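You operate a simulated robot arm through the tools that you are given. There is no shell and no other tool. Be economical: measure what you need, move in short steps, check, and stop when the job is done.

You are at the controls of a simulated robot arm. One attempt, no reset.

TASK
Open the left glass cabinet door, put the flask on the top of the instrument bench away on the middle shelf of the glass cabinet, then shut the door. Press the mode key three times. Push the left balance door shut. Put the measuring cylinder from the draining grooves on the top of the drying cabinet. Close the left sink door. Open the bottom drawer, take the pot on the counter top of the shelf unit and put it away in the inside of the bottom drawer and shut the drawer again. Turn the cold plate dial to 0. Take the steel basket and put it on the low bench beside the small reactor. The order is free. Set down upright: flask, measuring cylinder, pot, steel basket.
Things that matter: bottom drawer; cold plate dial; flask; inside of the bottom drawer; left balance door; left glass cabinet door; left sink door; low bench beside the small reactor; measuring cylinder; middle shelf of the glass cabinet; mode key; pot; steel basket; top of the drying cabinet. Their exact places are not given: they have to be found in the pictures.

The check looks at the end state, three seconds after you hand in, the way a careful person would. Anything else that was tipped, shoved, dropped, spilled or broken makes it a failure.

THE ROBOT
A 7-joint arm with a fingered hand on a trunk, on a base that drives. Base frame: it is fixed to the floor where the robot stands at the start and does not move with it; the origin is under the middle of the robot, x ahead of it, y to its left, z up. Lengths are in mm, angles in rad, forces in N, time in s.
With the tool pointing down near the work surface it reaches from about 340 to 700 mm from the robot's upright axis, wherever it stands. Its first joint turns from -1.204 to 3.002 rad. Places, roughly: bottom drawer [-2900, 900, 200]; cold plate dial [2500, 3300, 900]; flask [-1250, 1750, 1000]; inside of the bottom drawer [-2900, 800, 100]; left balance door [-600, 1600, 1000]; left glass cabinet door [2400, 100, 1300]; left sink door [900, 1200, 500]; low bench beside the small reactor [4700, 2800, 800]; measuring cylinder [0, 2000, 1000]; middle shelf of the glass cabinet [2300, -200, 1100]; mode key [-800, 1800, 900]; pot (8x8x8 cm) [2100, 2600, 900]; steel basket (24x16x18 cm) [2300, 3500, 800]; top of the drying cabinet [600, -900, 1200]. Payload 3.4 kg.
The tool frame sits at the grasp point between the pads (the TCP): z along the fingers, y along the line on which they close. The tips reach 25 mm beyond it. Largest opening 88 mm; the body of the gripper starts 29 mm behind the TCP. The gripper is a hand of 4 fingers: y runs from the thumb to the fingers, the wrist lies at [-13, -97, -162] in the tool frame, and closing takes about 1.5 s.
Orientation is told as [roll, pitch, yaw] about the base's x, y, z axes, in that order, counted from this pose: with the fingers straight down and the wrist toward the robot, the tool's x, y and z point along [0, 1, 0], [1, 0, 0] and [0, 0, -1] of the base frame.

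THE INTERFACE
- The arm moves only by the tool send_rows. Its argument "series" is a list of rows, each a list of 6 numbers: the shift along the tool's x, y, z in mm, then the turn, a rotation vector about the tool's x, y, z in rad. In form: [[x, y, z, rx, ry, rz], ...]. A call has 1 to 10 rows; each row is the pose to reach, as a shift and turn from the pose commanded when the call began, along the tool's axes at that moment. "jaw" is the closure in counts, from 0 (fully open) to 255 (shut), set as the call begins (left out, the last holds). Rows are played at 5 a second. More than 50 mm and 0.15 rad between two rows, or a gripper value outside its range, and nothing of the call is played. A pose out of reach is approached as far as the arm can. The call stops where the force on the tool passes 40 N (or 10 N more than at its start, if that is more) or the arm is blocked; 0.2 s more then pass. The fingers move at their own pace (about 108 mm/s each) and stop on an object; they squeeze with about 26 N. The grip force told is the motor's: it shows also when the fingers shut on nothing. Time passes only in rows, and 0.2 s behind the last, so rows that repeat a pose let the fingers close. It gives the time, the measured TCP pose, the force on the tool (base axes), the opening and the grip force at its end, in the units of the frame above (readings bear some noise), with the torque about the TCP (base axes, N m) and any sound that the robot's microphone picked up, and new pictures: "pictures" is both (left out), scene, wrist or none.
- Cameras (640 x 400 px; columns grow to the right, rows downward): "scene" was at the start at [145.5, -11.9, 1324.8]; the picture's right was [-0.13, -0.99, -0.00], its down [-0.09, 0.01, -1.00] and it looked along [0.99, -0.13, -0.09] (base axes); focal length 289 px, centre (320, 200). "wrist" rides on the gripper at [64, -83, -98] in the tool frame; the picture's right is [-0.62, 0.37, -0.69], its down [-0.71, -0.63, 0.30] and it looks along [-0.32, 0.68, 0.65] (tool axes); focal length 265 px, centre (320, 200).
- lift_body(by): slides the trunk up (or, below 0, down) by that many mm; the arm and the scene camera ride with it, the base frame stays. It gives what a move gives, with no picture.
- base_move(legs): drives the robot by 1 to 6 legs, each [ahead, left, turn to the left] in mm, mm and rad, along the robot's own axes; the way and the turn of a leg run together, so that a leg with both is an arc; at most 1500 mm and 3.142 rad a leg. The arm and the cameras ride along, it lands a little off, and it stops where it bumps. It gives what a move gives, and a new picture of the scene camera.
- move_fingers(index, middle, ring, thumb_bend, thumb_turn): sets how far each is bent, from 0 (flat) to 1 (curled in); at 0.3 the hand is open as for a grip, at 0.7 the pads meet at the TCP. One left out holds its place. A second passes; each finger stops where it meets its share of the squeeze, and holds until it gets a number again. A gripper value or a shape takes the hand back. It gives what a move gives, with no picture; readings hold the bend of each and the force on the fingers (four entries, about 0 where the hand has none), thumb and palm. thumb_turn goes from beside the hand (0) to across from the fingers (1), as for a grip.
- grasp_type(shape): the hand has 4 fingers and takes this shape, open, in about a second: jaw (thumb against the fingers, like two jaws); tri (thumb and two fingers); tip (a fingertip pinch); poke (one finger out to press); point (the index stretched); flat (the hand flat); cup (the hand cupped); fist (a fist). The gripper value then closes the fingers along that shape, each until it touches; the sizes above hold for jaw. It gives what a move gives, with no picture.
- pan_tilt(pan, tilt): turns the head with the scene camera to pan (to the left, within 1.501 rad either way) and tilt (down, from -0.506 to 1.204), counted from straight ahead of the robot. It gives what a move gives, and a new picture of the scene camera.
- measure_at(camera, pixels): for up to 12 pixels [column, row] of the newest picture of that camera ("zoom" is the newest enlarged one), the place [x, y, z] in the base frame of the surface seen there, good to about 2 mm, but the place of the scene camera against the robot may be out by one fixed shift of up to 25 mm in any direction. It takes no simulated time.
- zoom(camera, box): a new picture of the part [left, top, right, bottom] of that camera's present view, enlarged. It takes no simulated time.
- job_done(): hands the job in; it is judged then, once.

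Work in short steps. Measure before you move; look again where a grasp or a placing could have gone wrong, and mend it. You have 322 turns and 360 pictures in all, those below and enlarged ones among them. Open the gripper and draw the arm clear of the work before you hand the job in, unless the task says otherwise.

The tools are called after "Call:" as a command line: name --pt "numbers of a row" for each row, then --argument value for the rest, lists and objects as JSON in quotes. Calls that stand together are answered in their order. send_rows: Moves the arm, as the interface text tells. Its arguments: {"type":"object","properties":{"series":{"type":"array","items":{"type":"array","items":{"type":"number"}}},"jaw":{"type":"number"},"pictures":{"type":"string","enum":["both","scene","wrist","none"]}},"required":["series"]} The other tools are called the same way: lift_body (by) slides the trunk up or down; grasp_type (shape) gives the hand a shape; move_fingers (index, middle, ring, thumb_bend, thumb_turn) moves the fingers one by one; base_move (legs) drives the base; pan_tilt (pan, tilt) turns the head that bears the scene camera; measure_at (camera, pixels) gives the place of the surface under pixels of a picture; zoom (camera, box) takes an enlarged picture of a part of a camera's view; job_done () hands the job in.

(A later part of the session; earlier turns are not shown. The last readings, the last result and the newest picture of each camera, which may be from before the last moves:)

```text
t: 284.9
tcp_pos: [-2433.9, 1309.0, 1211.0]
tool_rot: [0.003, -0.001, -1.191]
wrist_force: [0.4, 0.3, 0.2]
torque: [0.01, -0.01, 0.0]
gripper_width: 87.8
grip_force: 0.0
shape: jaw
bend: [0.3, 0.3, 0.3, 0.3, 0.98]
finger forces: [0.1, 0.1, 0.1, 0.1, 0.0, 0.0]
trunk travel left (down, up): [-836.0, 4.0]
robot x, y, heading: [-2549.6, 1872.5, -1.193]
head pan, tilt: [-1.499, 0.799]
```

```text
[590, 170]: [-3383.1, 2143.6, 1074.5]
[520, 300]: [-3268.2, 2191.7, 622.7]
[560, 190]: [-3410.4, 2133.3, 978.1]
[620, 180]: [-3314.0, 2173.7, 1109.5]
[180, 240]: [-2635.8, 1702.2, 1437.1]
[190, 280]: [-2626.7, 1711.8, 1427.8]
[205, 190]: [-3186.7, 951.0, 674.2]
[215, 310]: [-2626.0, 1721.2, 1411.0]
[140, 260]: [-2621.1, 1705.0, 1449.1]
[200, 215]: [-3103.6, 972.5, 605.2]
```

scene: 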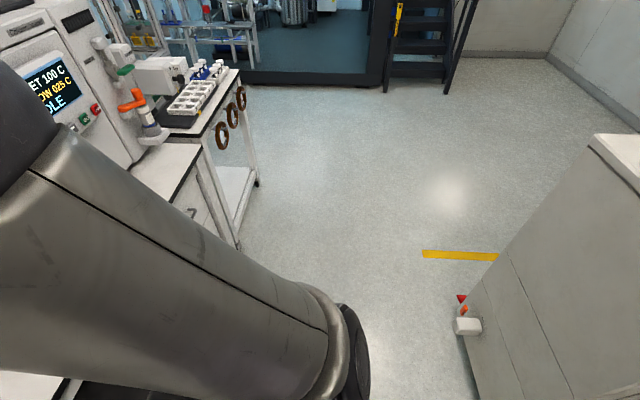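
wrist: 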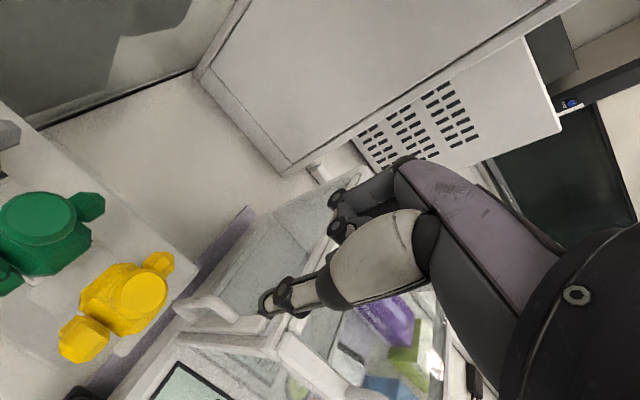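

Position the robot in front of the drawer unit and look down at it.

Call:
base_move --legs '[[-110, 0, 0.02], [0, -560, 0]]'

Call:
pan_tilt --pan 0.15 --tilt 0.9

```text
t: 288.8
tcp_pos: [-2974.7, 1199.8, 1211.7]
tool_rot: [0.005, -0.002, -1.179]
wrist_force: [0.0, -0.1, -0.7]
torque: [0.01, 0.02, 0.01]
gripper_width: 87.9
grip_force: 0.1
shape: jaw
bend: [0.3, 0.3, 0.3, 0.3, 0.98]
finger forces: [0.0, 0.0, 0.2, 0.0, 0.0, 0.0]
trunk travel left (down, up): [-836.0, 4.0]
robot x, y, heading: [-3095.0, 1755.5, -1.177]
head pan, tilt: [-1.499, 0.799]
```

scene: 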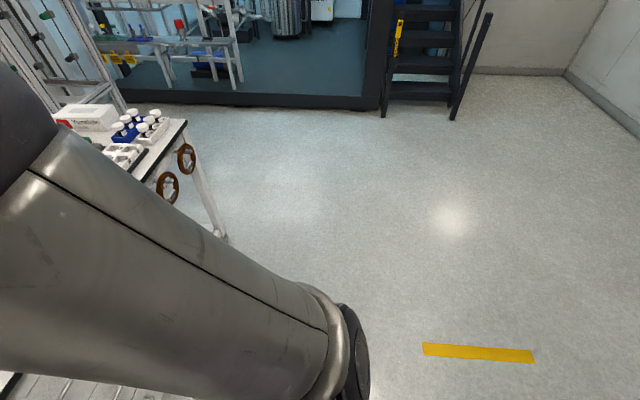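

```text
t: 290.5
tcp_pos: [-2975.8, 1199.8, 1212.6]
tool_rot: [0.007, 0.001, -1.176]
wrist_force: [0.1, 0.3, -0.1]
torque: [-0.01, -0.02, 0.02]
gripper_width: 87.5
grip_force: 0.1
shape: jaw
bend: [0.3, 0.3, 0.3, 0.3, 0.98]
finger forces: [0.0, 0.1, 0.0, 0.1, 0.0, 0.1]
trunk travel left (down, up): [-836.0, 4.0]
robot x, y, heading: [-3096.3, 1759.6, -1.174]
head pan, tilt: [0.15, 0.901]
```

scene: 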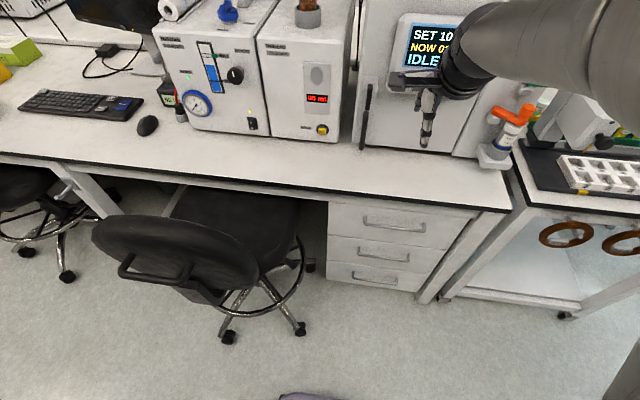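

Call:
measure_at --camera "scene" --pixels '[[353, 276], [375, 281], [397, 284], [360, 250], [395, 226], [330, 270], [425, 290], [375, 268], [300, 328], [232, 335], [310, 265], [375, 292]]'

Call:
zoom --camera "scene" --box '[300, 190, 460, 310]'

```text
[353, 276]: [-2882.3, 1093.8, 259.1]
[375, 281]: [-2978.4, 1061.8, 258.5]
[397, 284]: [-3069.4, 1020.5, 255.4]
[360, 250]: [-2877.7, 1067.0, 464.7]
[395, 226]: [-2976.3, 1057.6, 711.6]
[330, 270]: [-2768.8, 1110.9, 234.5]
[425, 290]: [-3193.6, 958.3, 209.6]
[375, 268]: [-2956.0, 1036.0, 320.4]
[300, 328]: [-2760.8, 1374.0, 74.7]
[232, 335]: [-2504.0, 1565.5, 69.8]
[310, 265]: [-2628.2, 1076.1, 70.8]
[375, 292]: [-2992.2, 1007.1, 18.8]
```

```text
3.33 times, centred on (380, 250) of scene
```

zoom: 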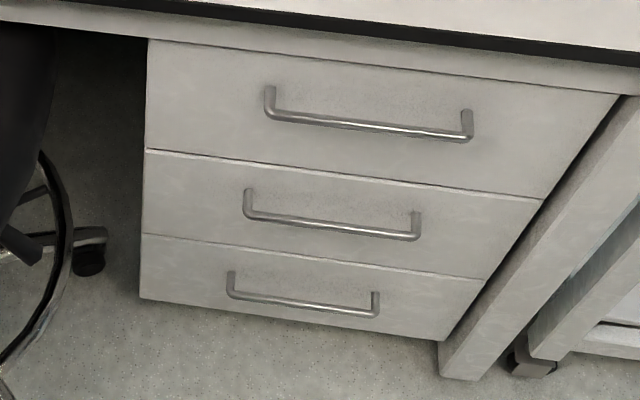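

Bottom handle: bar centre ≈(-2977,1060), z≈240, stand-off 30 mm. Lower the trunk so the hand comes down in front of the drawers.

Call:
lift_body --by -800

Call:
pan_tilt --pan 0.1 --tilt 0.5

```text
refused: -800 is not a number from -400 to 400
```

```text
t: 291.4
tcp_pos: [-2975.2, 1200.8, 1211.3]
tool_rot: [0.005, -0.002, -1.182]
wrist_force: [-0.3, 0.2, -1.3]
torque: [0.0, -0.04, 0.0]
gripper_width: 87.5
grip_force: 0.0
shape: jaw
bend: [0.3, 0.3, 0.3, 0.3, 0.98]
finger forces: [0.1, 0.0, 0.0, 0.0, 0.0, 0.0]
trunk travel left (down, up): [-836.0, 4.0]
robot x, y, heading: [-3093.8, 1760.3, -1.172]
head pan, tilt: [0.099, 0.499]
```

scene: 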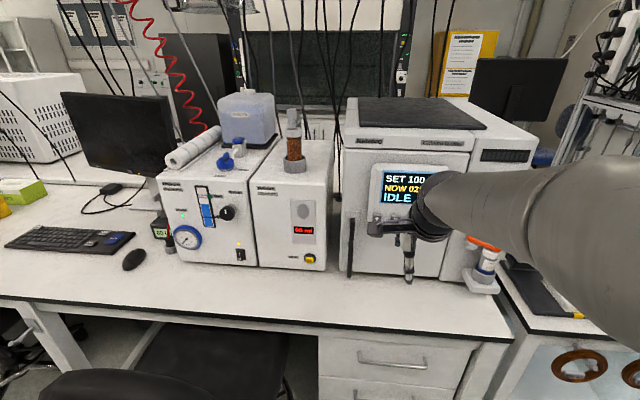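

Call:
lift_body --by -400

Call:
lift_body --by -400

Call:
pan_tilt --pan 0.0 --tilt 0.7

```text
t: 295.2
tcp_pos: [-2974.8, 1200.1, 812.8]
tool_rot: [0.006, -0.002, -1.179]
wrist_force: [-0.4, 0.4, -0.2]
torque: [0.01, -0.02, -0.03]
gripper_width: 87.5
grip_force: 0.0
shape: jaw
bend: [0.3, 0.3, 0.3, 0.3, 0.98]
finger forces: [0.0, 0.0, 0.1, 0.1, 0.1, 0.0]
trunk travel left (down, up): [-436.0, 404.0]
robot x, y, heading: [-3094.4, 1757.9, -1.18]
head pan, tilt: [0.099, 0.499]
```

```text
t: 299.1
tcp_pos: [-2974.4, 1200.2, 412.2]
tool_rot: [0.005, -0.002, -1.181]
wrist_force: [-0.1, 0.1, -0.1]
torque: [0.0, 0.01, 0.01]
gripper_width: 87.6
grip_force: 0.0
shape: jaw
bend: [0.3, 0.3, 0.3, 0.3, 0.98]
finger forces: [0.1, 0.0, 0.0, 0.0, 0.0, 0.0]
trunk travel left (down, up): [-36.0, 804.0]
robot x, y, heading: [-3096.1, 1753.7, -1.179]
head pan, tilt: [0.099, 0.499]
```

```text
t: 299.8
tcp_pos: [-2975.9, 1200.4, 412.6]
tool_rot: [0.005, 0.0, -1.181]
wrist_force: [-0.2, 0.0, -0.5]
torque: [-0.03, -0.02, 0.02]
gripper_width: 87.6
grip_force: 0.1
shape: jaw
bend: [0.3, 0.3, 0.3, 0.3, 0.98]
finger forces: [0.0, 0.1, 0.0, 0.1, 0.0, 0.0]
trunk travel left (down, up): [-36.0, 804.0]
robot x, y, heading: [-3097.5, 1754.8, -1.179]
head pan, tilt: [0.0, 0.7]
```

scene: 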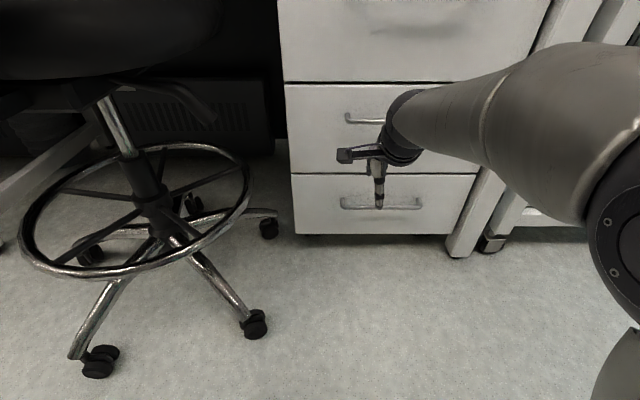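

Tilt the hand 45° forward about its x-axis and look with the wrist camera.

Call:
send_rows --pt "0 0 0 -0.131 0 0" --pt "0 0 0 -0.262 0 0" --pt "0 0 0 -0.393 0 0" --pt "0 0 0 -0.524 0 0" --pt "0 0 0 -0.655 0 0" --pt "0 0 0 -0.785 0 0" --pt "0 0 0 -0.785 0 0" --pictures "both"

```text
t: 301.4
tcp_pos: [-2976.2, 1200.6, 411.3]
tool_rot: [0.008, -0.787, -1.185]
wrist_force: [-0.7, 0.6, -0.2]
torque: [0.01, -0.03, 0.0]
gripper_width: 87.7
grip_force: 0.0
shape: jaw
bend: [0.3, 0.3, 0.3, 0.3, 0.98]
finger forces: [0.0, 0.0, 0.0, 0.0, 0.1, 0.0]
trunk travel left (down, up): [-36.0, 804.0]
robot x, y, heading: [-3097.3, 1760.2, -1.176]
head pan, tilt: [0.0, 0.7]
```

scene: 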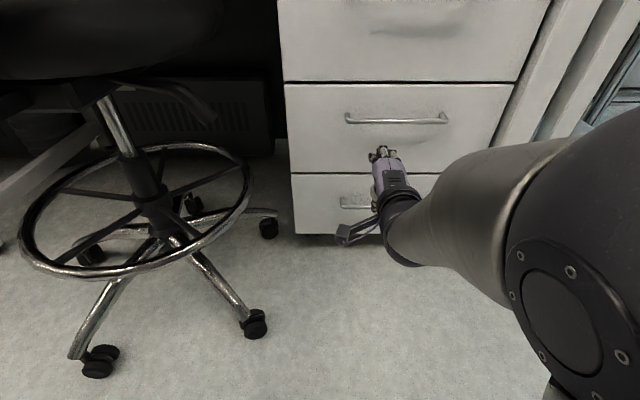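
wrist: 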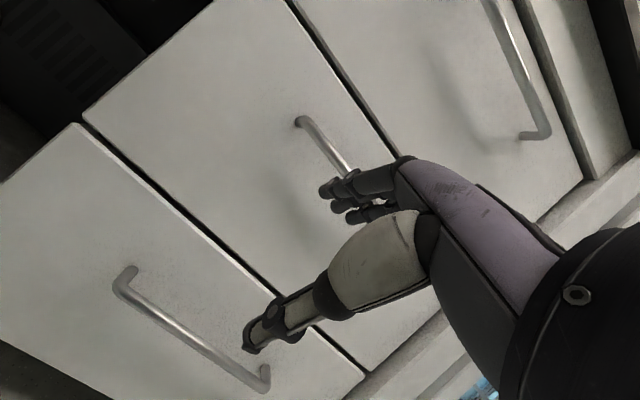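

Call:
measure_at --camera "wrist" --pixels '[[130, 300], [160, 322], [200, 350], [240, 375], [125, 275], [220, 250], [80, 230], [270, 370]]'

```text
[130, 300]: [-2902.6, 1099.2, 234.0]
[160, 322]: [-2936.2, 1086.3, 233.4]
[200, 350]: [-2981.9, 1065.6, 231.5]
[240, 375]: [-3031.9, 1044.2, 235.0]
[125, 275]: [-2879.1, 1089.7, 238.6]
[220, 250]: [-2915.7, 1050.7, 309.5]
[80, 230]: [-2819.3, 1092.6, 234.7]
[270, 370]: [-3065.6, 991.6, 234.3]
```

Bar axis ≈ (-2984,1061), z 235. Narrow the jaw and approach along the 45° direction, stopping 55 mm short.

Call:
send_rows --pt "-18 -21 30 0 0 0" --pt "-35 -42 60 0 0 0" --pt "-35 -42 100 0 0 0" --pt "-35 -42 130 0 0 0" --pt "-35 -42 150 0 0 0" --pt "-35 -42 150 0 0 0" --jaw 165 --pictures "both"

Call:
measure_at --camera "wrist" --pixels '[[150, 200], [200, 240], [230, 265], [100, 165], [260, 290], [280, 310], [330, 220], [295, 270]]'

```text
t: 302.8
tcp_pos: [-2976.4, 1115.0, 275.2]
tool_rot: [0.008, -0.786, -1.184]
wrist_force: [-0.5, 0.0, 0.2]
torque: [0.01, 0.04, 0.02]
gripper_width: 31.4
grip_force: 0.1
shape: jaw
bend: [0.74, 0.51, 0.48, 0.73, 1.0]
finger forces: [0.1, 0.1, 0.0, 0.0, 0.1, 0.1]
trunk travel left (down, up): [-36.0, 804.0]
robot x, y, heading: [-3095.6, 1761.5, -1.175]
head pan, tilt: [0.0, 0.7]
```

scene: 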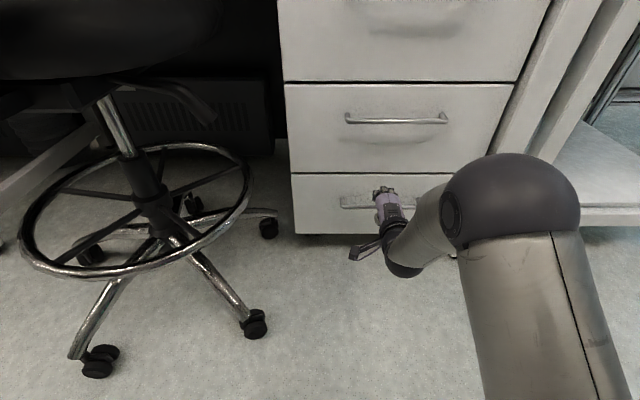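
wrist: 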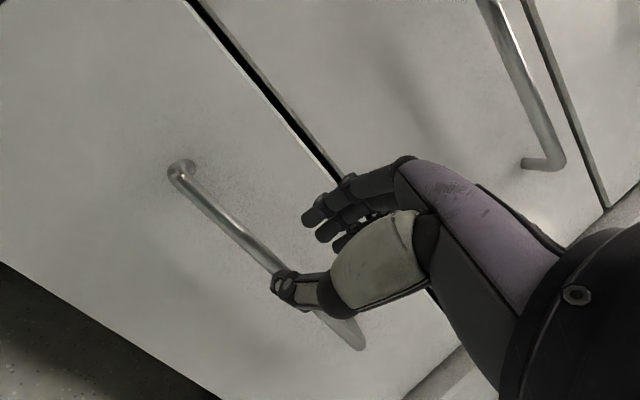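

```text
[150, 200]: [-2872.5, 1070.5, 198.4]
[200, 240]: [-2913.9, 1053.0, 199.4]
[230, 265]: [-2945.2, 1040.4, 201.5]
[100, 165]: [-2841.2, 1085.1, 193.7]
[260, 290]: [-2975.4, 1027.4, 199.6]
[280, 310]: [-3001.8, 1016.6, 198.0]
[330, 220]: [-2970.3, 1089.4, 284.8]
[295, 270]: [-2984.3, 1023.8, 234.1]
```

Call:
measure_at --camera "wrist" --pixels '[[215, 217], [235, 235], [250, 248], [262, 260], [195, 197]]'

Call:
send_rows --pt "0 0 20 0 0 0" --pt "0 0 38 0 0 0" --pt "0 0 52 0 0 0" --pt "0 0 52 0 0 0" --pictures "both"

```text
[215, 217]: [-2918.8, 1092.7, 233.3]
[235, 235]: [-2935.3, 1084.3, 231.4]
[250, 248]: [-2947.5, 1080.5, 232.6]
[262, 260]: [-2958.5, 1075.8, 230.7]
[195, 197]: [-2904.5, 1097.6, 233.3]
```

```text
t: 303.8
tcp_pos: [-2961.7, 1083.0, 239.2]
tool_rot: [0.01, -0.786, -1.185]
wrist_force: [0.4, -0.1, 0.2]
torque: [0.01, -0.03, -0.03]
gripper_width: 31.6
grip_force: 0.0
shape: jaw
bend: [0.74, 0.51, 0.48, 0.73, 1.0]
finger forces: [0.0, 0.1, 0.0, 0.1, 0.0, 0.1]
trunk travel left (down, up): [-36.0, 804.0]
robot x, y, heading: [-3096.6, 1760.7, -1.172]
head pan, tilt: [0.0, 0.7]
```

scene: 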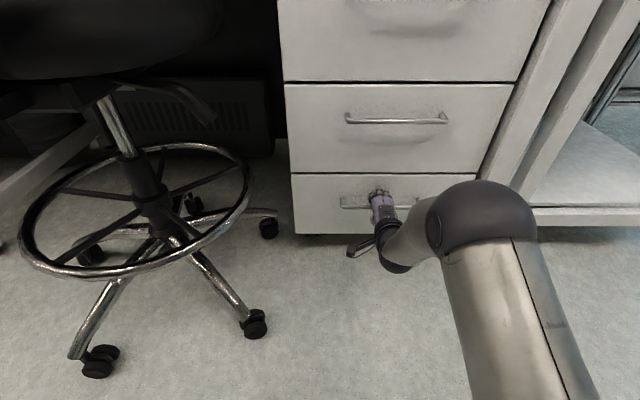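
wrist: 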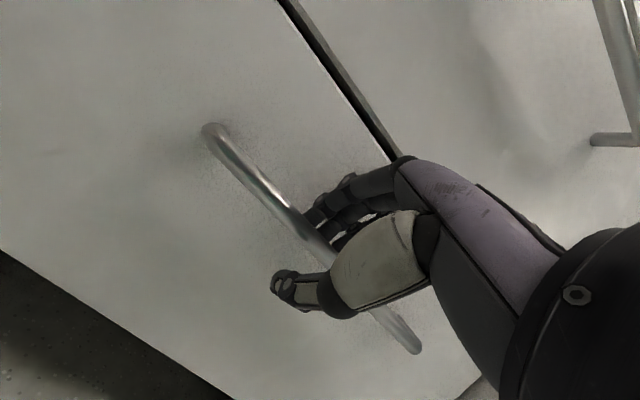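

The bar runs between thumb and fingers. Close.

Call:
send_rows --pt "0 0 2 0 0 0" --pt "0 0 2 0 0 0" --pt "0 0 2 0 0 0" --pt "0 0 2 0 0 0" --pt "0 0 2 0 0 0" --pt "0 0 2 0 0 0" --jaw 255 --pictures "wrist"

```text
t: 305.2
tcp_pos: [-2963.0, 1081.2, 235.8]
tool_rot: [0.009, -0.784, -1.185]
wrist_force: [1.8, -4.7, -9.3]
torque: [0.06, 0.07, 0.05]
gripper_width: 3.8
grip_force: 26.6
shape: jaw
bend: [0.73, 0.62, 0.57, 0.66, 1.0]
finger forces: [11.5, 4.8, 2.5, 0.0, 23.6, 0.0]
trunk travel left (down, up): [-36.0, 804.0]
robot x, y, heading: [-3095.6, 1757.7, -1.175]
head pan, tilt: [0.0, 0.7]
```

wrist: 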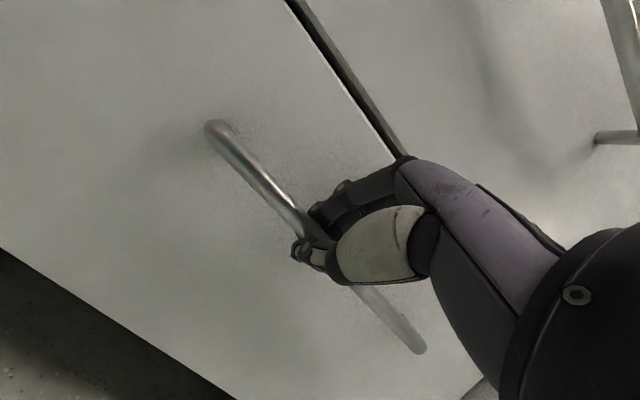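

Gripped. Pull the drawer straight back 300 mm.

Call:
send_rows --pt "0 -18 -18 0 0 0" --pt "0 -39 -39 0 0 0" --pt "0 -60 -60 0 0 0" --pt "0 -81 -81 0 0 0" --pt "0 -102 -102 0 0 0" --pt "0 -123 -123 0 0 0" --pt "0 -144 -144 0 0 0" --pt "0 -165 -165 0 0 0" --pt "0 -187 -187 0 0 0" --pt "0 -209 -209 0 0 0" --pictures "scene"

```text
t: 307.5
tcp_pos: [-3054.6, 1303.4, 239.9]
tool_rot: [-0.017, -0.881, -1.17]
wrist_force: [-1.1, 3.4, -37.9]
torque: [0.08, 0.07, 0.0]
gripper_width: 2.5
grip_force: 25.9
shape: jaw
bend: [0.74, 0.73, 0.71, 0.61, 1.0]
finger forces: [6.7, 0.5, 0.4, 0.0, 37.7, 0.1]
out of reach, approached as far as the arm can: row 9, 10
trunk travel left (down, up): [-36.0, 804.0]
robot x, y, heading: [-3095.2, 1761.8, -1.178]
head pan, tilt: [0.0, 0.7]
stopped in row 10: the force on the tool passed its limit at 42 N (the readings are from after the stop); the commanded pose is now the measured one
```

scene: 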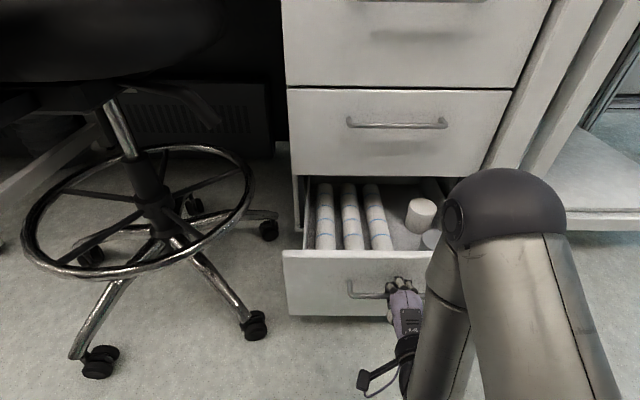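

Drawer is open ~240 mm. Use the base to pull it another 90 mm.

Call:
base_move --legs '[[-90, 0, 0]]'

Call:
pan_tilt --pan 0.0 --tilt 0.9

```text
t: 308.6
tcp_pos: [-3086.7, 1380.4, 237.4]
tool_rot: [-0.008, -0.897, -1.178]
wrist_force: [1.2, 3.0, -20.1]
torque: [0.1, 0.02, 0.05]
gripper_width: 2.8
grip_force: 26.0
shape: jaw
bend: [0.74, 0.73, 0.71, 0.62, 1.0]
finger forces: [0.0, 0.6, 1.1, 0.1, 28.4, 0.1]
trunk travel left (down, up): [-36.0, 804.0]
robot x, y, heading: [-3130.2, 1840.4, -1.178]
head pan, tilt: [0.0, 0.7]
```

scene: 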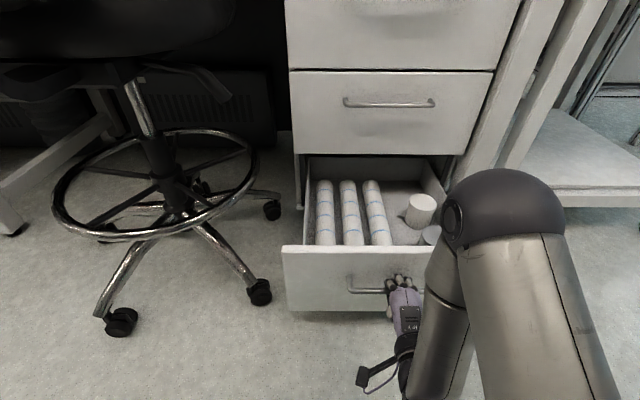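

```text
t: 309.3
tcp_pos: [-3085.5, 1378.3, 233.3]
tool_rot: [0.001, -0.9, -1.186]
wrist_force: [4.3, 0.0, -8.9]
torque: [0.03, 0.02, 0.07]
gripper_width: 3.1
grip_force: 25.7
shape: jaw
bend: [0.74, 0.73, 0.71, 0.65, 1.0]
finger forces: [0.2, 0.0, 1.9, 0.0, 23.5, 0.1]
trunk travel left (down, up): [-36.0, 804.0]
robot x, y, heading: [-3129.8, 1842.8, -1.174]
head pan, tilt: [0.0, 0.901]
```

scene: 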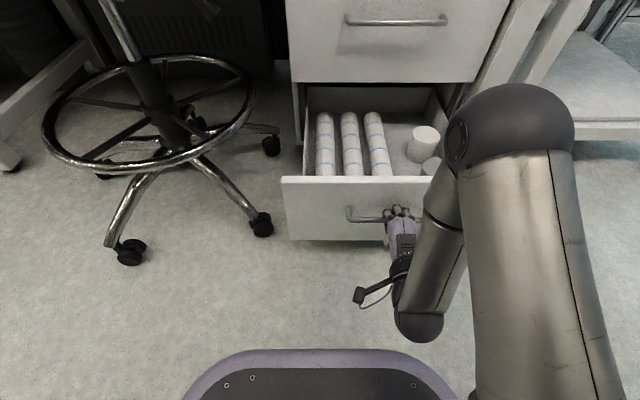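

Release with a partial opening and lift the trunk to bring the hand up off the bar.

Call:
send_rows --pt "0 0 0 0 0 0" --pt "0 0 0 0 0 0" --pt "0 0 0 0 0 0" --pt "0 0 0 0 0 0" --jaw 140 --pictures "wrist"

Call:
lift_body --by 60

Call:
send_rows --pt "0 0 0 0 0 0" --pictures "both"

```text
t: 310.3
tcp_pos: [-3086.9, 1379.0, 233.5]
tool_rot: [0.001, -0.899, -1.185]
wrist_force: [-1.0, 0.7, -0.1]
torque: [-0.03, -0.04, 0.03]
gripper_width: 39.1
grip_force: 0.0
shape: jaw
bend: [0.74, 0.47, 0.43, 0.71, 1.0]
finger forces: [0.0, 0.0, 0.0, 0.0, 0.0, 0.0]
trunk travel left (down, up): [-36.0, 804.0]
robot x, y, heading: [-3131.5, 1837.6, -1.173]
head pan, tilt: [0.0, 0.901]
```

wrist: 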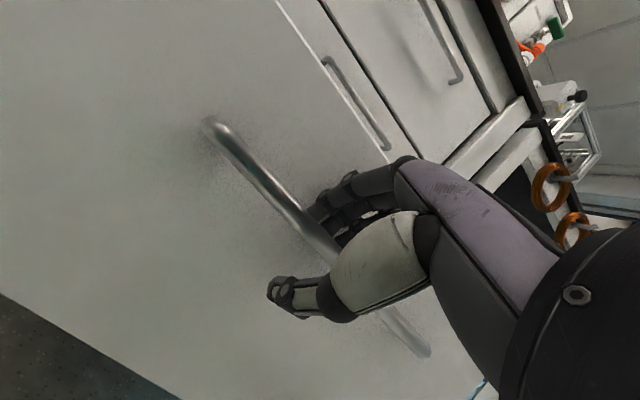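

```text
t: 311.3
tcp_pos: [-3087.5, 1380.6, 293.0]
tool_rot: [0.003, -0.896, -1.186]
wrist_force: [0.3, -1.1, 0.1]
torque: [0.0, 0.01, 0.02]
gripper_width: 39.9
grip_force: 0.1
shape: jaw
bend: [0.74, 0.47, 0.43, 0.71, 1.0]
finger forces: [0.0, 0.0, 0.1, 0.0, 0.0, 0.1]
trunk travel left (down, up): [-96.0, 744.0]
robot x, y, heading: [-3129.4, 1841.5, -1.178]
head pan, tilt: [0.0, 0.901]
```

```text
t: 311.7
tcp_pos: [-3087.1, 1380.0, 295.0]
tool_rot: [0.001, -0.894, -1.185]
wrist_force: [-0.5, 0.1, 0.1]
torque: [0.0, 0.03, 0.01]
gripper_width: 39.9
grip_force: 0.1
shape: jaw
bend: [0.74, 0.47, 0.43, 0.71, 1.0]
finger forces: [0.0, 0.0, 0.0, 0.1, 0.1, 0.0]
trunk travel left (down, up): [-96.0, 744.0]
robot x, y, heading: [-3129.4, 1839.0, -1.178]
head pan, tilt: [0.0, 0.901]
```

scene: 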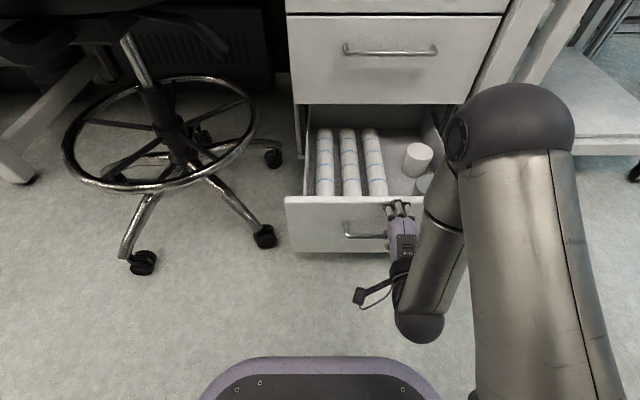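
wrist: 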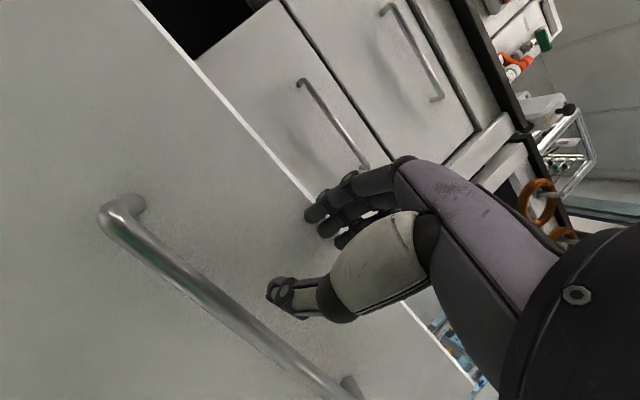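

Free. Raise the trunk fully clear and look into the drawer.

Call:
lift_body --by 400

Call:
pan_tilt --pan 0.0 --tilt 1.1

Call:
zoom --camera "scene" --box '[260, 60, 460, 220]'

```text
t: 315.6
tcp_pos: [-3086.3, 1380.1, 694.9]
tool_rot: [0.002, -0.895, -1.185]
wrist_force: [0.1, 0.0, 1.0]
torque: [0.01, 0.0, -0.02]
gripper_width: 40.0
grip_force: 0.1
shape: jaw
bend: [0.74, 0.47, 0.43, 0.71, 1.0]
finger forces: [0.0, 0.0, 0.0, 0.0, 0.0, 0.0]
trunk travel left (down, up): [-496.0, 344.0]
robot x, y, heading: [-3128.5, 1843.5, -1.172]
head pan, tilt: [0.0, 0.901]
```

```text
t: 316.3
tcp_pos: [-3086.2, 1380.4, 694.9]
tool_rot: [0.002, -0.896, -1.186]
wrist_force: [0.1, 0.3, -0.6]
torque: [0.0, 0.01, 0.01]
gripper_width: 39.9
grip_force: 0.1
shape: jaw
bend: [0.74, 0.47, 0.43, 0.71, 1.0]
finger forces: [0.1, 0.1, 0.1, 0.0, 0.1, 0.0]
trunk travel left (down, up): [-496.0, 344.0]
robot x, y, heading: [-3131.4, 1842.6, -1.176]
head pan, tilt: [0.0, 1.1]
```

scene: 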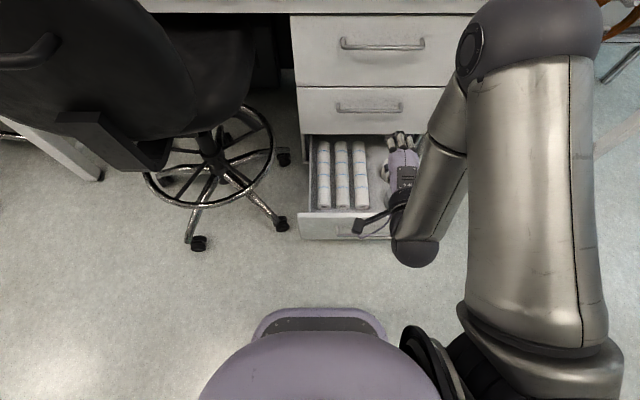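

```text
2.50 times, centred on (360, 140) of scene
```

zoom: 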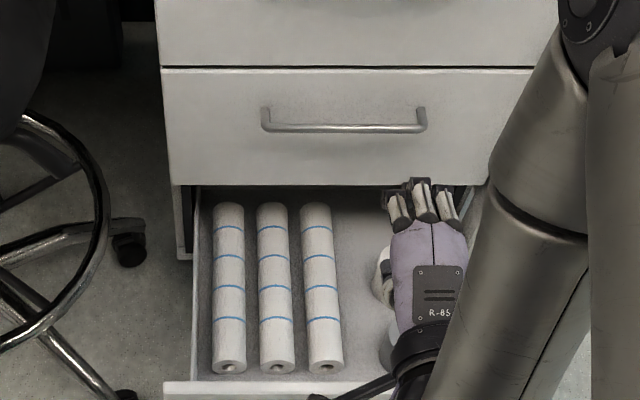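

Call:
measure_at --camera "zoom" --pixels '[[342, 300], [320, 290], [360, 300], [360, 240], [355, 215], [376, 280], [380, 350], [350, 370], [300, 390], [198, 300], [380, 195], [470, 260]]'

Call:
base_move --legs '[[0, 300, 0]]'

```text
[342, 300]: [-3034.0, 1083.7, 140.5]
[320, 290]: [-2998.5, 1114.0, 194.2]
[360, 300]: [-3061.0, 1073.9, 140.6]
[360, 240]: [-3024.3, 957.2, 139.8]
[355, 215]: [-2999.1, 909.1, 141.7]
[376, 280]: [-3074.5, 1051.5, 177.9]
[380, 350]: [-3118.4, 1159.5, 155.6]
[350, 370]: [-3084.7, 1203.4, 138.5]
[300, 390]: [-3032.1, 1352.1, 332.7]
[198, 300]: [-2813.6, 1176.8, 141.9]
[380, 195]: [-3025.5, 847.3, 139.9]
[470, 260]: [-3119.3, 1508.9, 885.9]
```

```text
t: 318.3
tcp_pos: [-2812.2, 1495.3, 693.8]
tool_rot: [-0.001, -0.893, -1.185]
wrist_force: [0.4, -0.4, -0.8]
torque: [-0.01, -0.01, -0.01]
gripper_width: 39.8
grip_force: 0.0
shape: jaw
bend: [0.74, 0.47, 0.43, 0.71, 1.0]
finger forces: [0.0, 0.1, 0.0, 0.1, 0.0, 0.1]
trunk travel left (down, up): [-496.0, 344.0]
robot x, y, heading: [-2856.0, 1959.6, -1.176]
head pan, tilt: [0.0, 1.1]
```

scene: 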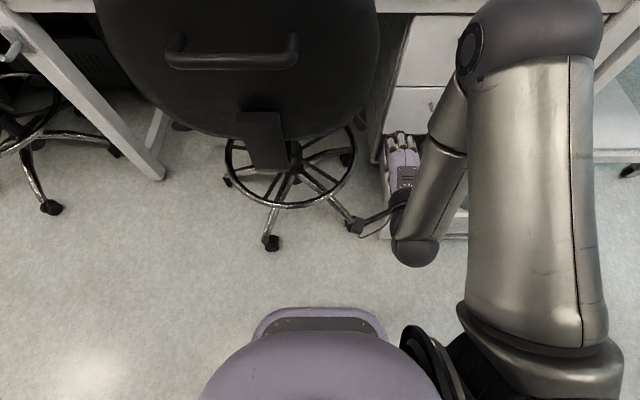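

Drawer floor is at z≈122 with some free floor right of the rolls. Raise the trunk and drive back along the aisle to the flask.

Call:
lift_body --by 340

Call:
base_move --legs '[[120, 60, 0], [0, 1450, 0]]'

Call:
pan_tilt --pan 0.1 --tilt 0.6

```text
t: 321.7
tcp_pos: [-2813.2, 1493.0, 1034.3]
tool_rot: [0.002, -0.896, -1.185]
wrist_force: [-0.4, 0.2, 0.1]
torque: [0.0, 0.0, -0.02]
gripper_width: 39.6
grip_force: 0.1
shape: jaw
bend: [0.74, 0.47, 0.43, 0.71, 1.0]
finger forces: [0.0, 0.1, 0.0, 0.1, 0.1, 0.0]
trunk travel left (down, up): [-836.0, 4.0]
robot x, y, heading: [-2855.8, 1951.6, -1.176]
head pan, tilt: [0.0, 1.1]
```

```text
t: 325.3
tcp_pos: [-2401.5, 1533.0, 1039.1]
tool_rot: [-0.021, -0.917, -1.19]
wrist_force: [-2.1, -7.4, 15.3]
torque: [0.09, 0.23, 0.08]
gripper_width: 31.5
grip_force: 0.1
shape: jaw
bend: [0.74, 0.47, 0.43, 0.78, 1.0]
finger forces: [0.1, 0.1, 0.0, 0.1, 15.9, 0.0]
trunk travel left (down, up): [-836.0, 4.0]
robot x, y, heading: [-2444.7, 1999.8, -1.18]
head pan, tilt: [0.0, 1.1]
stopped in leg 2: the force on the tool passed its limit at 66 N (the readings are from after the stop); the commanded pose is now the measured one
```

scene: 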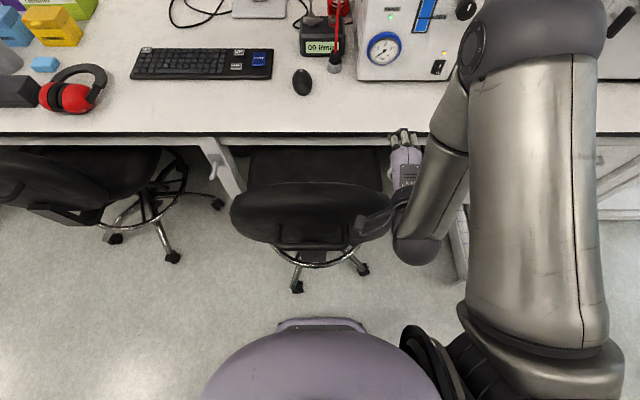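

```text
t: 326.2
tcp_pos: [-2402.9, 1534.2, 1038.4]
tool_rot: [-0.015, -0.913, -1.191]
wrist_force: [1.5, -8.4, 18.8]
torque: [0.15, 0.11, 0.02]
gripper_width: 30.3
grip_force: 0.1
shape: jaw
bend: [0.74, 0.47, 0.43, 0.79, 1.0]
finger forces: [0.0, 0.1, 0.1, 0.0, 20.7, 0.0]
trunk travel left (down, up): [-836.0, 4.0]
robot x, y, heading: [-2442.7, 2001.4, -1.179]
head pan, tilt: [0.099, 0.6]
```

scene: 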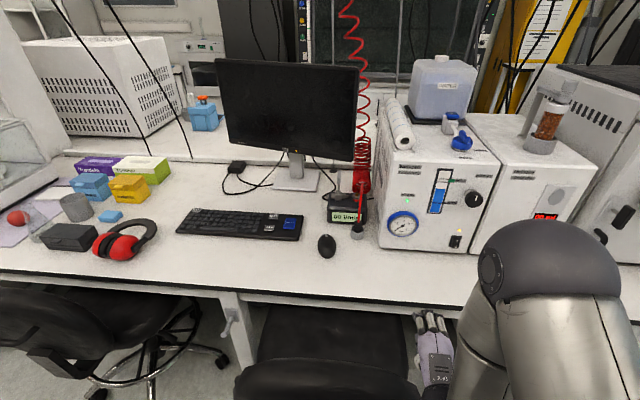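

The hand touched the chair back. Back off to the right, raise the hand, and check the chair's position against the earlier measurement (casters at (-2761,1374) and (-2504,1566)).

Call:
base_move --legs '[[0, -60, 0], [-60, 0, 0]]'

Call:
pan_tilt --pan 0.2 --tilt 1.0

```text
t: 327.8
tcp_pos: [-2483.6, 1568.0, 1038.3]
tool_rot: [-0.012, -0.91, -1.193]
wrist_force: [-0.6, -0.4, -0.4]
torque: [0.01, 0.02, 0.0]
gripper_width: 39.4
grip_force: 0.2
shape: jaw
bend: [0.74, 0.47, 0.43, 0.71, 1.0]
finger forces: [0.1, 0.0, 0.0, 0.0, 0.0, 0.0]
trunk travel left (down, up): [-836.0, 4.0]
robot x, y, heading: [-2518.0, 2029.9, -1.185]
head pan, tilt: [0.099, 0.6]
```

scene: 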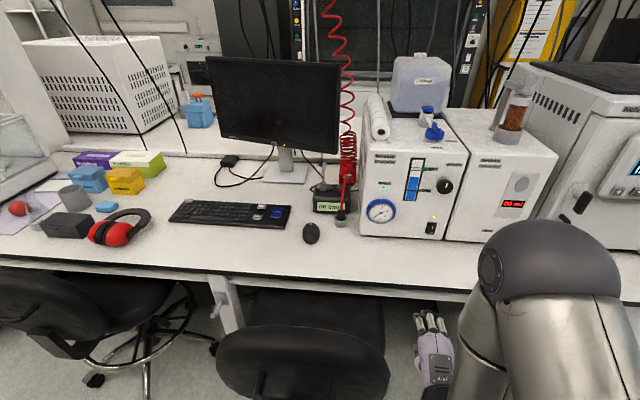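

```text
t: 328.7
tcp_pos: [-2481.2, 1566.1, 1037.4]
tool_rot: [-0.014, -0.909, -1.194]
wrist_force: [0.4, -0.5, 0.2]
torque: [-0.02, 0.03, -0.01]
gripper_width: 39.6
grip_force: 0.0
shape: jaw
bend: [0.74, 0.47, 0.43, 0.71, 1.0]
finger forces: [0.0, 0.1, 0.0, 0.0, 0.0, 0.1]
trunk travel left (down, up): [-836.0, 4.0]
robot x, y, heading: [-2520.5, 2029.5, -1.177]
head pan, tilt: [0.201, 1.0]
```

scene: 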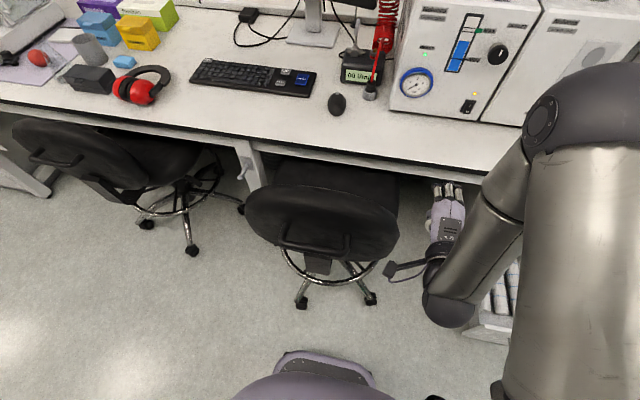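

Call:
measure_at --camera "scene" --pixels '[[301, 302], [371, 300], [370, 295], [300, 298], [320, 240], [380, 215]]'

```text
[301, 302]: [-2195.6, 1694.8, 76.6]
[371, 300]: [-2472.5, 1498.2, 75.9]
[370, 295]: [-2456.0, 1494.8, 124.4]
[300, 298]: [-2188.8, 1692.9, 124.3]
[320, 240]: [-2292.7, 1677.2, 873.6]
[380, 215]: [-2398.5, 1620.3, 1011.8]
```

The chair got pushed about 310 mm toward +u. I'll put it back: raise the hand, pass over to its other side, and push it back the same distance.

Call:
measure_at --camera "scene" --pixels '[[250, 215], [260, 200], [395, 220], [320, 195], [140, 160], [320, 262], [100, 175], [150, 222], [192, 248]]'

Call:
send_rows --pt "0 30 -23 0 0 0" --pt "0 60 -46 0 0 0" --pt "0 90 -70 0 0 0" --pt "0 120 -93 0 0 0" --pictures "none"

Call:
grasp_type --shape "fist"

```text
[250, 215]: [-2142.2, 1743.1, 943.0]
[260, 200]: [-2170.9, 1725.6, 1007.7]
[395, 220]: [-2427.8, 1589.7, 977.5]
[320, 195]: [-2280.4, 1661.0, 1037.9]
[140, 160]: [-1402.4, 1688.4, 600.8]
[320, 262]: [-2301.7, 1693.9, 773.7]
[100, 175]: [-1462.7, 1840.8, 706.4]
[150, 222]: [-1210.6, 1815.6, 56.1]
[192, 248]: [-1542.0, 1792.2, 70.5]
```

```text
t: 329.7
tcp_pos: [-2463.3, 1527.1, 1182.1]
tool_rot: [-0.013, -0.911, -1.192]
wrist_force: [0.0, 0.1, 0.3]
torque: [-0.03, 0.01, 0.0]
gripper_width: 39.1
grip_force: 0.1
shape: jaw
bend: [0.74, 0.47, 0.43, 0.71, 1.0]
finger forces: [0.0, 0.0, 0.0, 0.1, 0.0, 0.0]
out of reach, approached as far as the arm can: row 1, 2, 3, 4
trunk travel left (down, up): [-836.0, 4.0]
robot x, y, heading: [-2521.0, 2030.2, -1.18]
head pan, tilt: [0.201, 1.0]
```

```text
t: 330.6
tcp_pos: [-2462.2, 1525.9, 1181.3]
tool_rot: [-0.014, -0.91, -1.192]
wrist_force: [-0.5, -0.2, 0.0]
torque: [0.01, 0.01, 0.0]
gripper_width: 0.1
grip_force: 0.2
shape: fist
bend: [1.0, 1.0, 1.0, 0.86, 0.85]
finger forces: [0.0, 0.0, 0.1, 0.1, 0.0, 0.0]
trunk travel left (down, up): [-836.0, 4.0]
robot x, y, heading: [-2522.0, 2031.5, -1.175]
head pan, tilt: [0.201, 1.0]
```

Call:
base_move --legs '[[0, 500, 0]]'

Call:
lift_body --by -190

Call:
pan_tilt --pan -0.1 --tilt 0.9

```text
t: 333.6
tcp_pos: [-1988.6, 1722.4, 1180.9]
tool_rot: [-0.014, -0.91, -1.188]
wrist_force: [0.8, -0.2, 0.3]
torque: [-0.02, 0.03, 0.01]
gripper_width: 0.1
grip_force: 0.0
shape: fist
bend: [1.0, 1.0, 1.0, 0.86, 0.85]
finger forces: [0.0, 0.0, 0.0, 0.0, 0.1, 0.0]
trunk travel left (down, up): [-836.0, 4.0]
robot x, y, heading: [-2044.9, 2225.9, -1.178]
head pan, tilt: [0.201, 1.0]
```

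scene: 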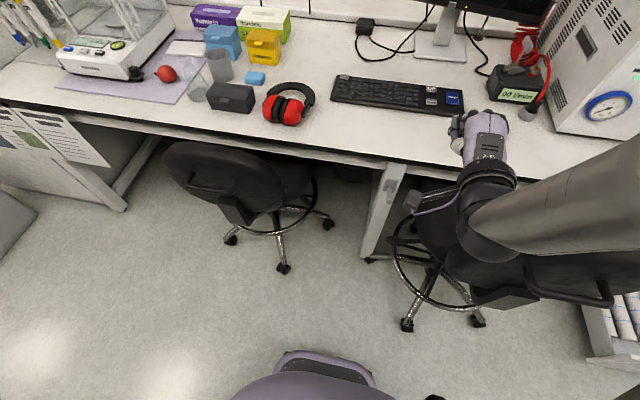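

```text
t: 335.6
tcp_pos: [-1988.4, 1721.9, 991.3]
tool_rot: [-0.014, -0.91, -1.189]
wrist_force: [-0.7, -0.3, -0.1]
torque: [-0.06, 0.04, 0.0]
gripper_width: 0.0
grip_force: 0.1
shape: fist
bend: [1.0, 1.0, 1.0, 0.86, 0.85]
finger forces: [0.0, 0.1, 0.0, 0.0, 0.0, 0.0]
trunk travel left (down, up): [-646.0, 194.0]
robot x, y, heading: [-2049.9, 2226.5, -1.173]
head pan, tilt: [0.201, 1.0]
```

```text
t: 336.4
tcp_pos: [-1989.2, 1721.5, 990.7]
tool_rot: [-0.015, -0.907, -1.188]
wrist_force: [-0.3, -0.2, -0.1]
torque: [0.01, 0.02, -0.01]
gripper_width: 0.1
grip_force: 0.0
shape: fist
bend: [1.0, 1.0, 1.0, 0.86, 0.85]
finger forces: [0.0, 0.1, 0.0, 0.1, 0.1, 0.0]
trunk travel left (down, up): [-646.0, 194.0]
robot x, y, heading: [-2047.2, 2225.8, -1.178]
head pan, tilt: [-0.099, 0.901]
```

scene: 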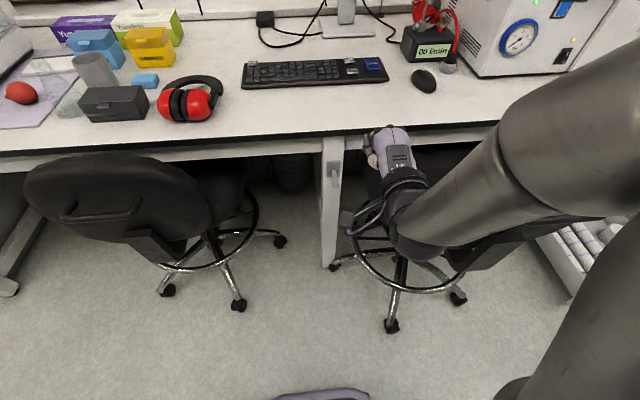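

Call:
base_move --legs '[[0, -150, 0]]'

Call:
send_rows --pt "0 0 0 0 0 0" --pictures "scene"

```text
t: 337.5
tcp_pos: [-2056.7, 1694.4, 991.9]
tool_rot: [-0.012, -0.91, -1.171]
wrist_force: [0.5, -0.2, 0.1]
torque: [0.02, 0.02, 0.03]
gripper_width: 0.0
grip_force: 0.0
shape: fist
bend: [1.0, 1.0, 1.0, 0.86, 0.85]
finger forces: [0.0, 0.0, 0.0, 0.0, 0.0, 0.1]
trunk travel left (down, up): [-646.0, 194.0]
robot x, y, heading: [-2121.1, 2194.4, -1.177]
head pan, tilt: [-0.099, 0.901]
stopped in leg 1: the force on the tool passed its limit at 133 N (the readings are from after the stop); the commanded pose is now the measured one
```

scene: 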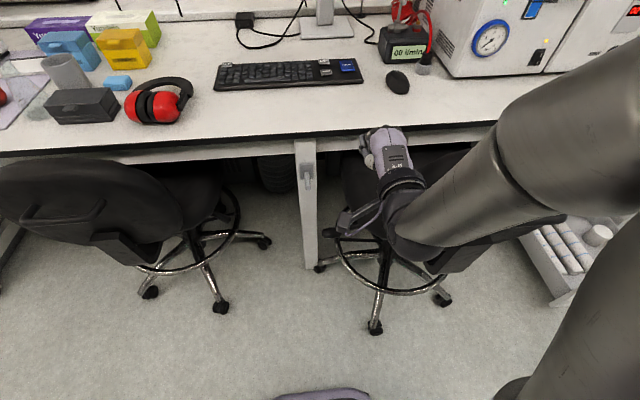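

```text
t: 337.9
tcp_pos: [-2056.2, 1694.5, 991.3]
tool_rot: [-0.013, -0.91, -1.169]
wrist_force: [-0.7, -0.9, 0.5]
torque: [0.01, 0.01, 0.01]
gripper_width: 0.0
grip_force: 0.0
shape: fist
bend: [1.0, 1.0, 1.0, 0.86, 0.85]
finger forces: [0.0, 0.0, 0.0, 0.1, 0.0, 0.0]
trunk travel left (down, up): [-646.0, 194.0]
robot x, y, heading: [-2118.6, 2197.0, -1.175]
head pan, tilt: [-0.099, 0.901]
```

scene: 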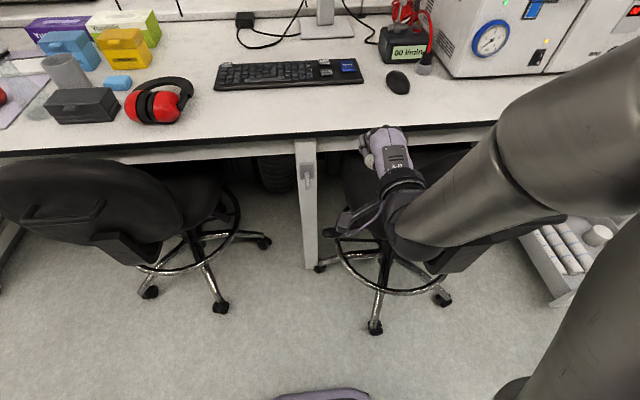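

Impacts at base speed stop it; push slowly with the arm (15 mm per row to the right).

Call:
measure_at --camera "scene" --pixels '[[375, 327], [443, 299], [320, 268]]'

Call:
send_rows --pt "-10 0 0 0 0 0" --pt "-20 0 0 0 0 0" --pt "-32 0 0 0 0 0" --pt "-45 0 0 0 0 0" --pt "-60 0 0 0 0 0" --pt "-75 0 0 0 0 0" --pt "-90 0 0 0 0 0" --pt "-105 0 0 0 0 0" --pt "-120 0 0 0 0 0" --pt "-135 0 0 0 0 0" --pictures "scene"

Call:
measure_at --camera "scene" --pixels '[[375, 327], [443, 299], [400, 327], [460, 300]]'

```text
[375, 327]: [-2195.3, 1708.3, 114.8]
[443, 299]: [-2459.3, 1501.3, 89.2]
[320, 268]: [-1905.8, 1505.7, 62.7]
```

```text
t: 340.1
tcp_pos: [-2177.3, 1643.2, 994.6]
tool_rot: [-0.021, -0.912, -1.161]
wrist_force: [22.2, 5.4, -1.4]
torque: [-0.17, 0.3, -1.96]
gripper_width: 0.1
grip_force: 0.1
shape: fist
bend: [1.0, 1.0, 1.0, 0.86, 0.85]
finger forces: [0.1, 0.0, 0.0, 0.0, 0.1, 0.4]
trunk travel left (down, up): [-646.0, 194.0]
robot x, y, heading: [-2122.3, 2196.5, -1.175]
head pan, tilt: [-0.099, 0.901]
```

scene: 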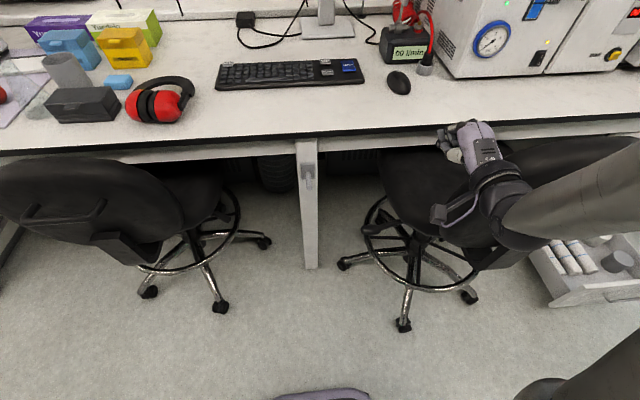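

```text
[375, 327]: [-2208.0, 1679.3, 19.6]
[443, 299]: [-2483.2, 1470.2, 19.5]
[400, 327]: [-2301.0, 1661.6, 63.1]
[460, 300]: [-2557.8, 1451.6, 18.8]
```

The chair rolls back. Continue: with the hand in contact, try the base.

Call:
base_move --legs '[[0, -110, 0]]'

Call:
measure_at --camera "scene" --pixels '[[403, 325], [470, 297], [340, 265]]'

```text
t: 340.9
tcp_pos: [-2187.6, 1640.2, 991.3]
tool_rot: [-0.01, -0.903, -1.164]
wrist_force: [3.8, 1.4, 1.4]
torque: [0.06, 0.21, -0.44]
gripper_width: 0.0
grip_force: 0.1
shape: fist
bend: [1.0, 1.0, 1.0, 0.86, 0.85]
finger forces: [0.0, 0.1, 0.0, 0.0, 0.0, 0.4]
trunk travel left (down, up): [-646.0, 194.0]
robot x, y, heading: [-2131.5, 2192.4, -1.173]
head pan, tilt: [-0.099, 0.901]
stopped in leg 1: the force on the tool passed its limit at 47 N (the readings are from after the stop); the commanded pose is now the measured one
```

scene: 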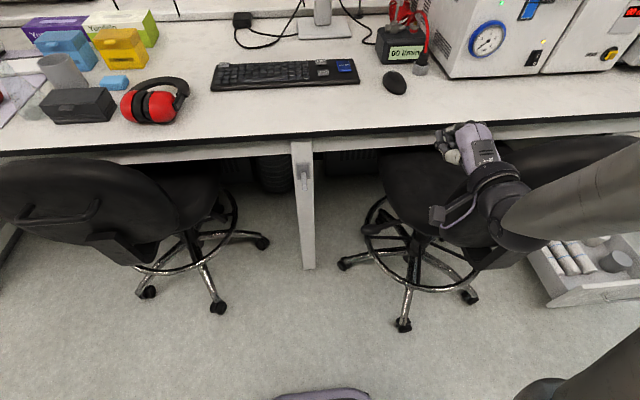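

```text
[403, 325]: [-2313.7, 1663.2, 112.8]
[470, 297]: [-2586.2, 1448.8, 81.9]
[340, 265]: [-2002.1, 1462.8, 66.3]
```

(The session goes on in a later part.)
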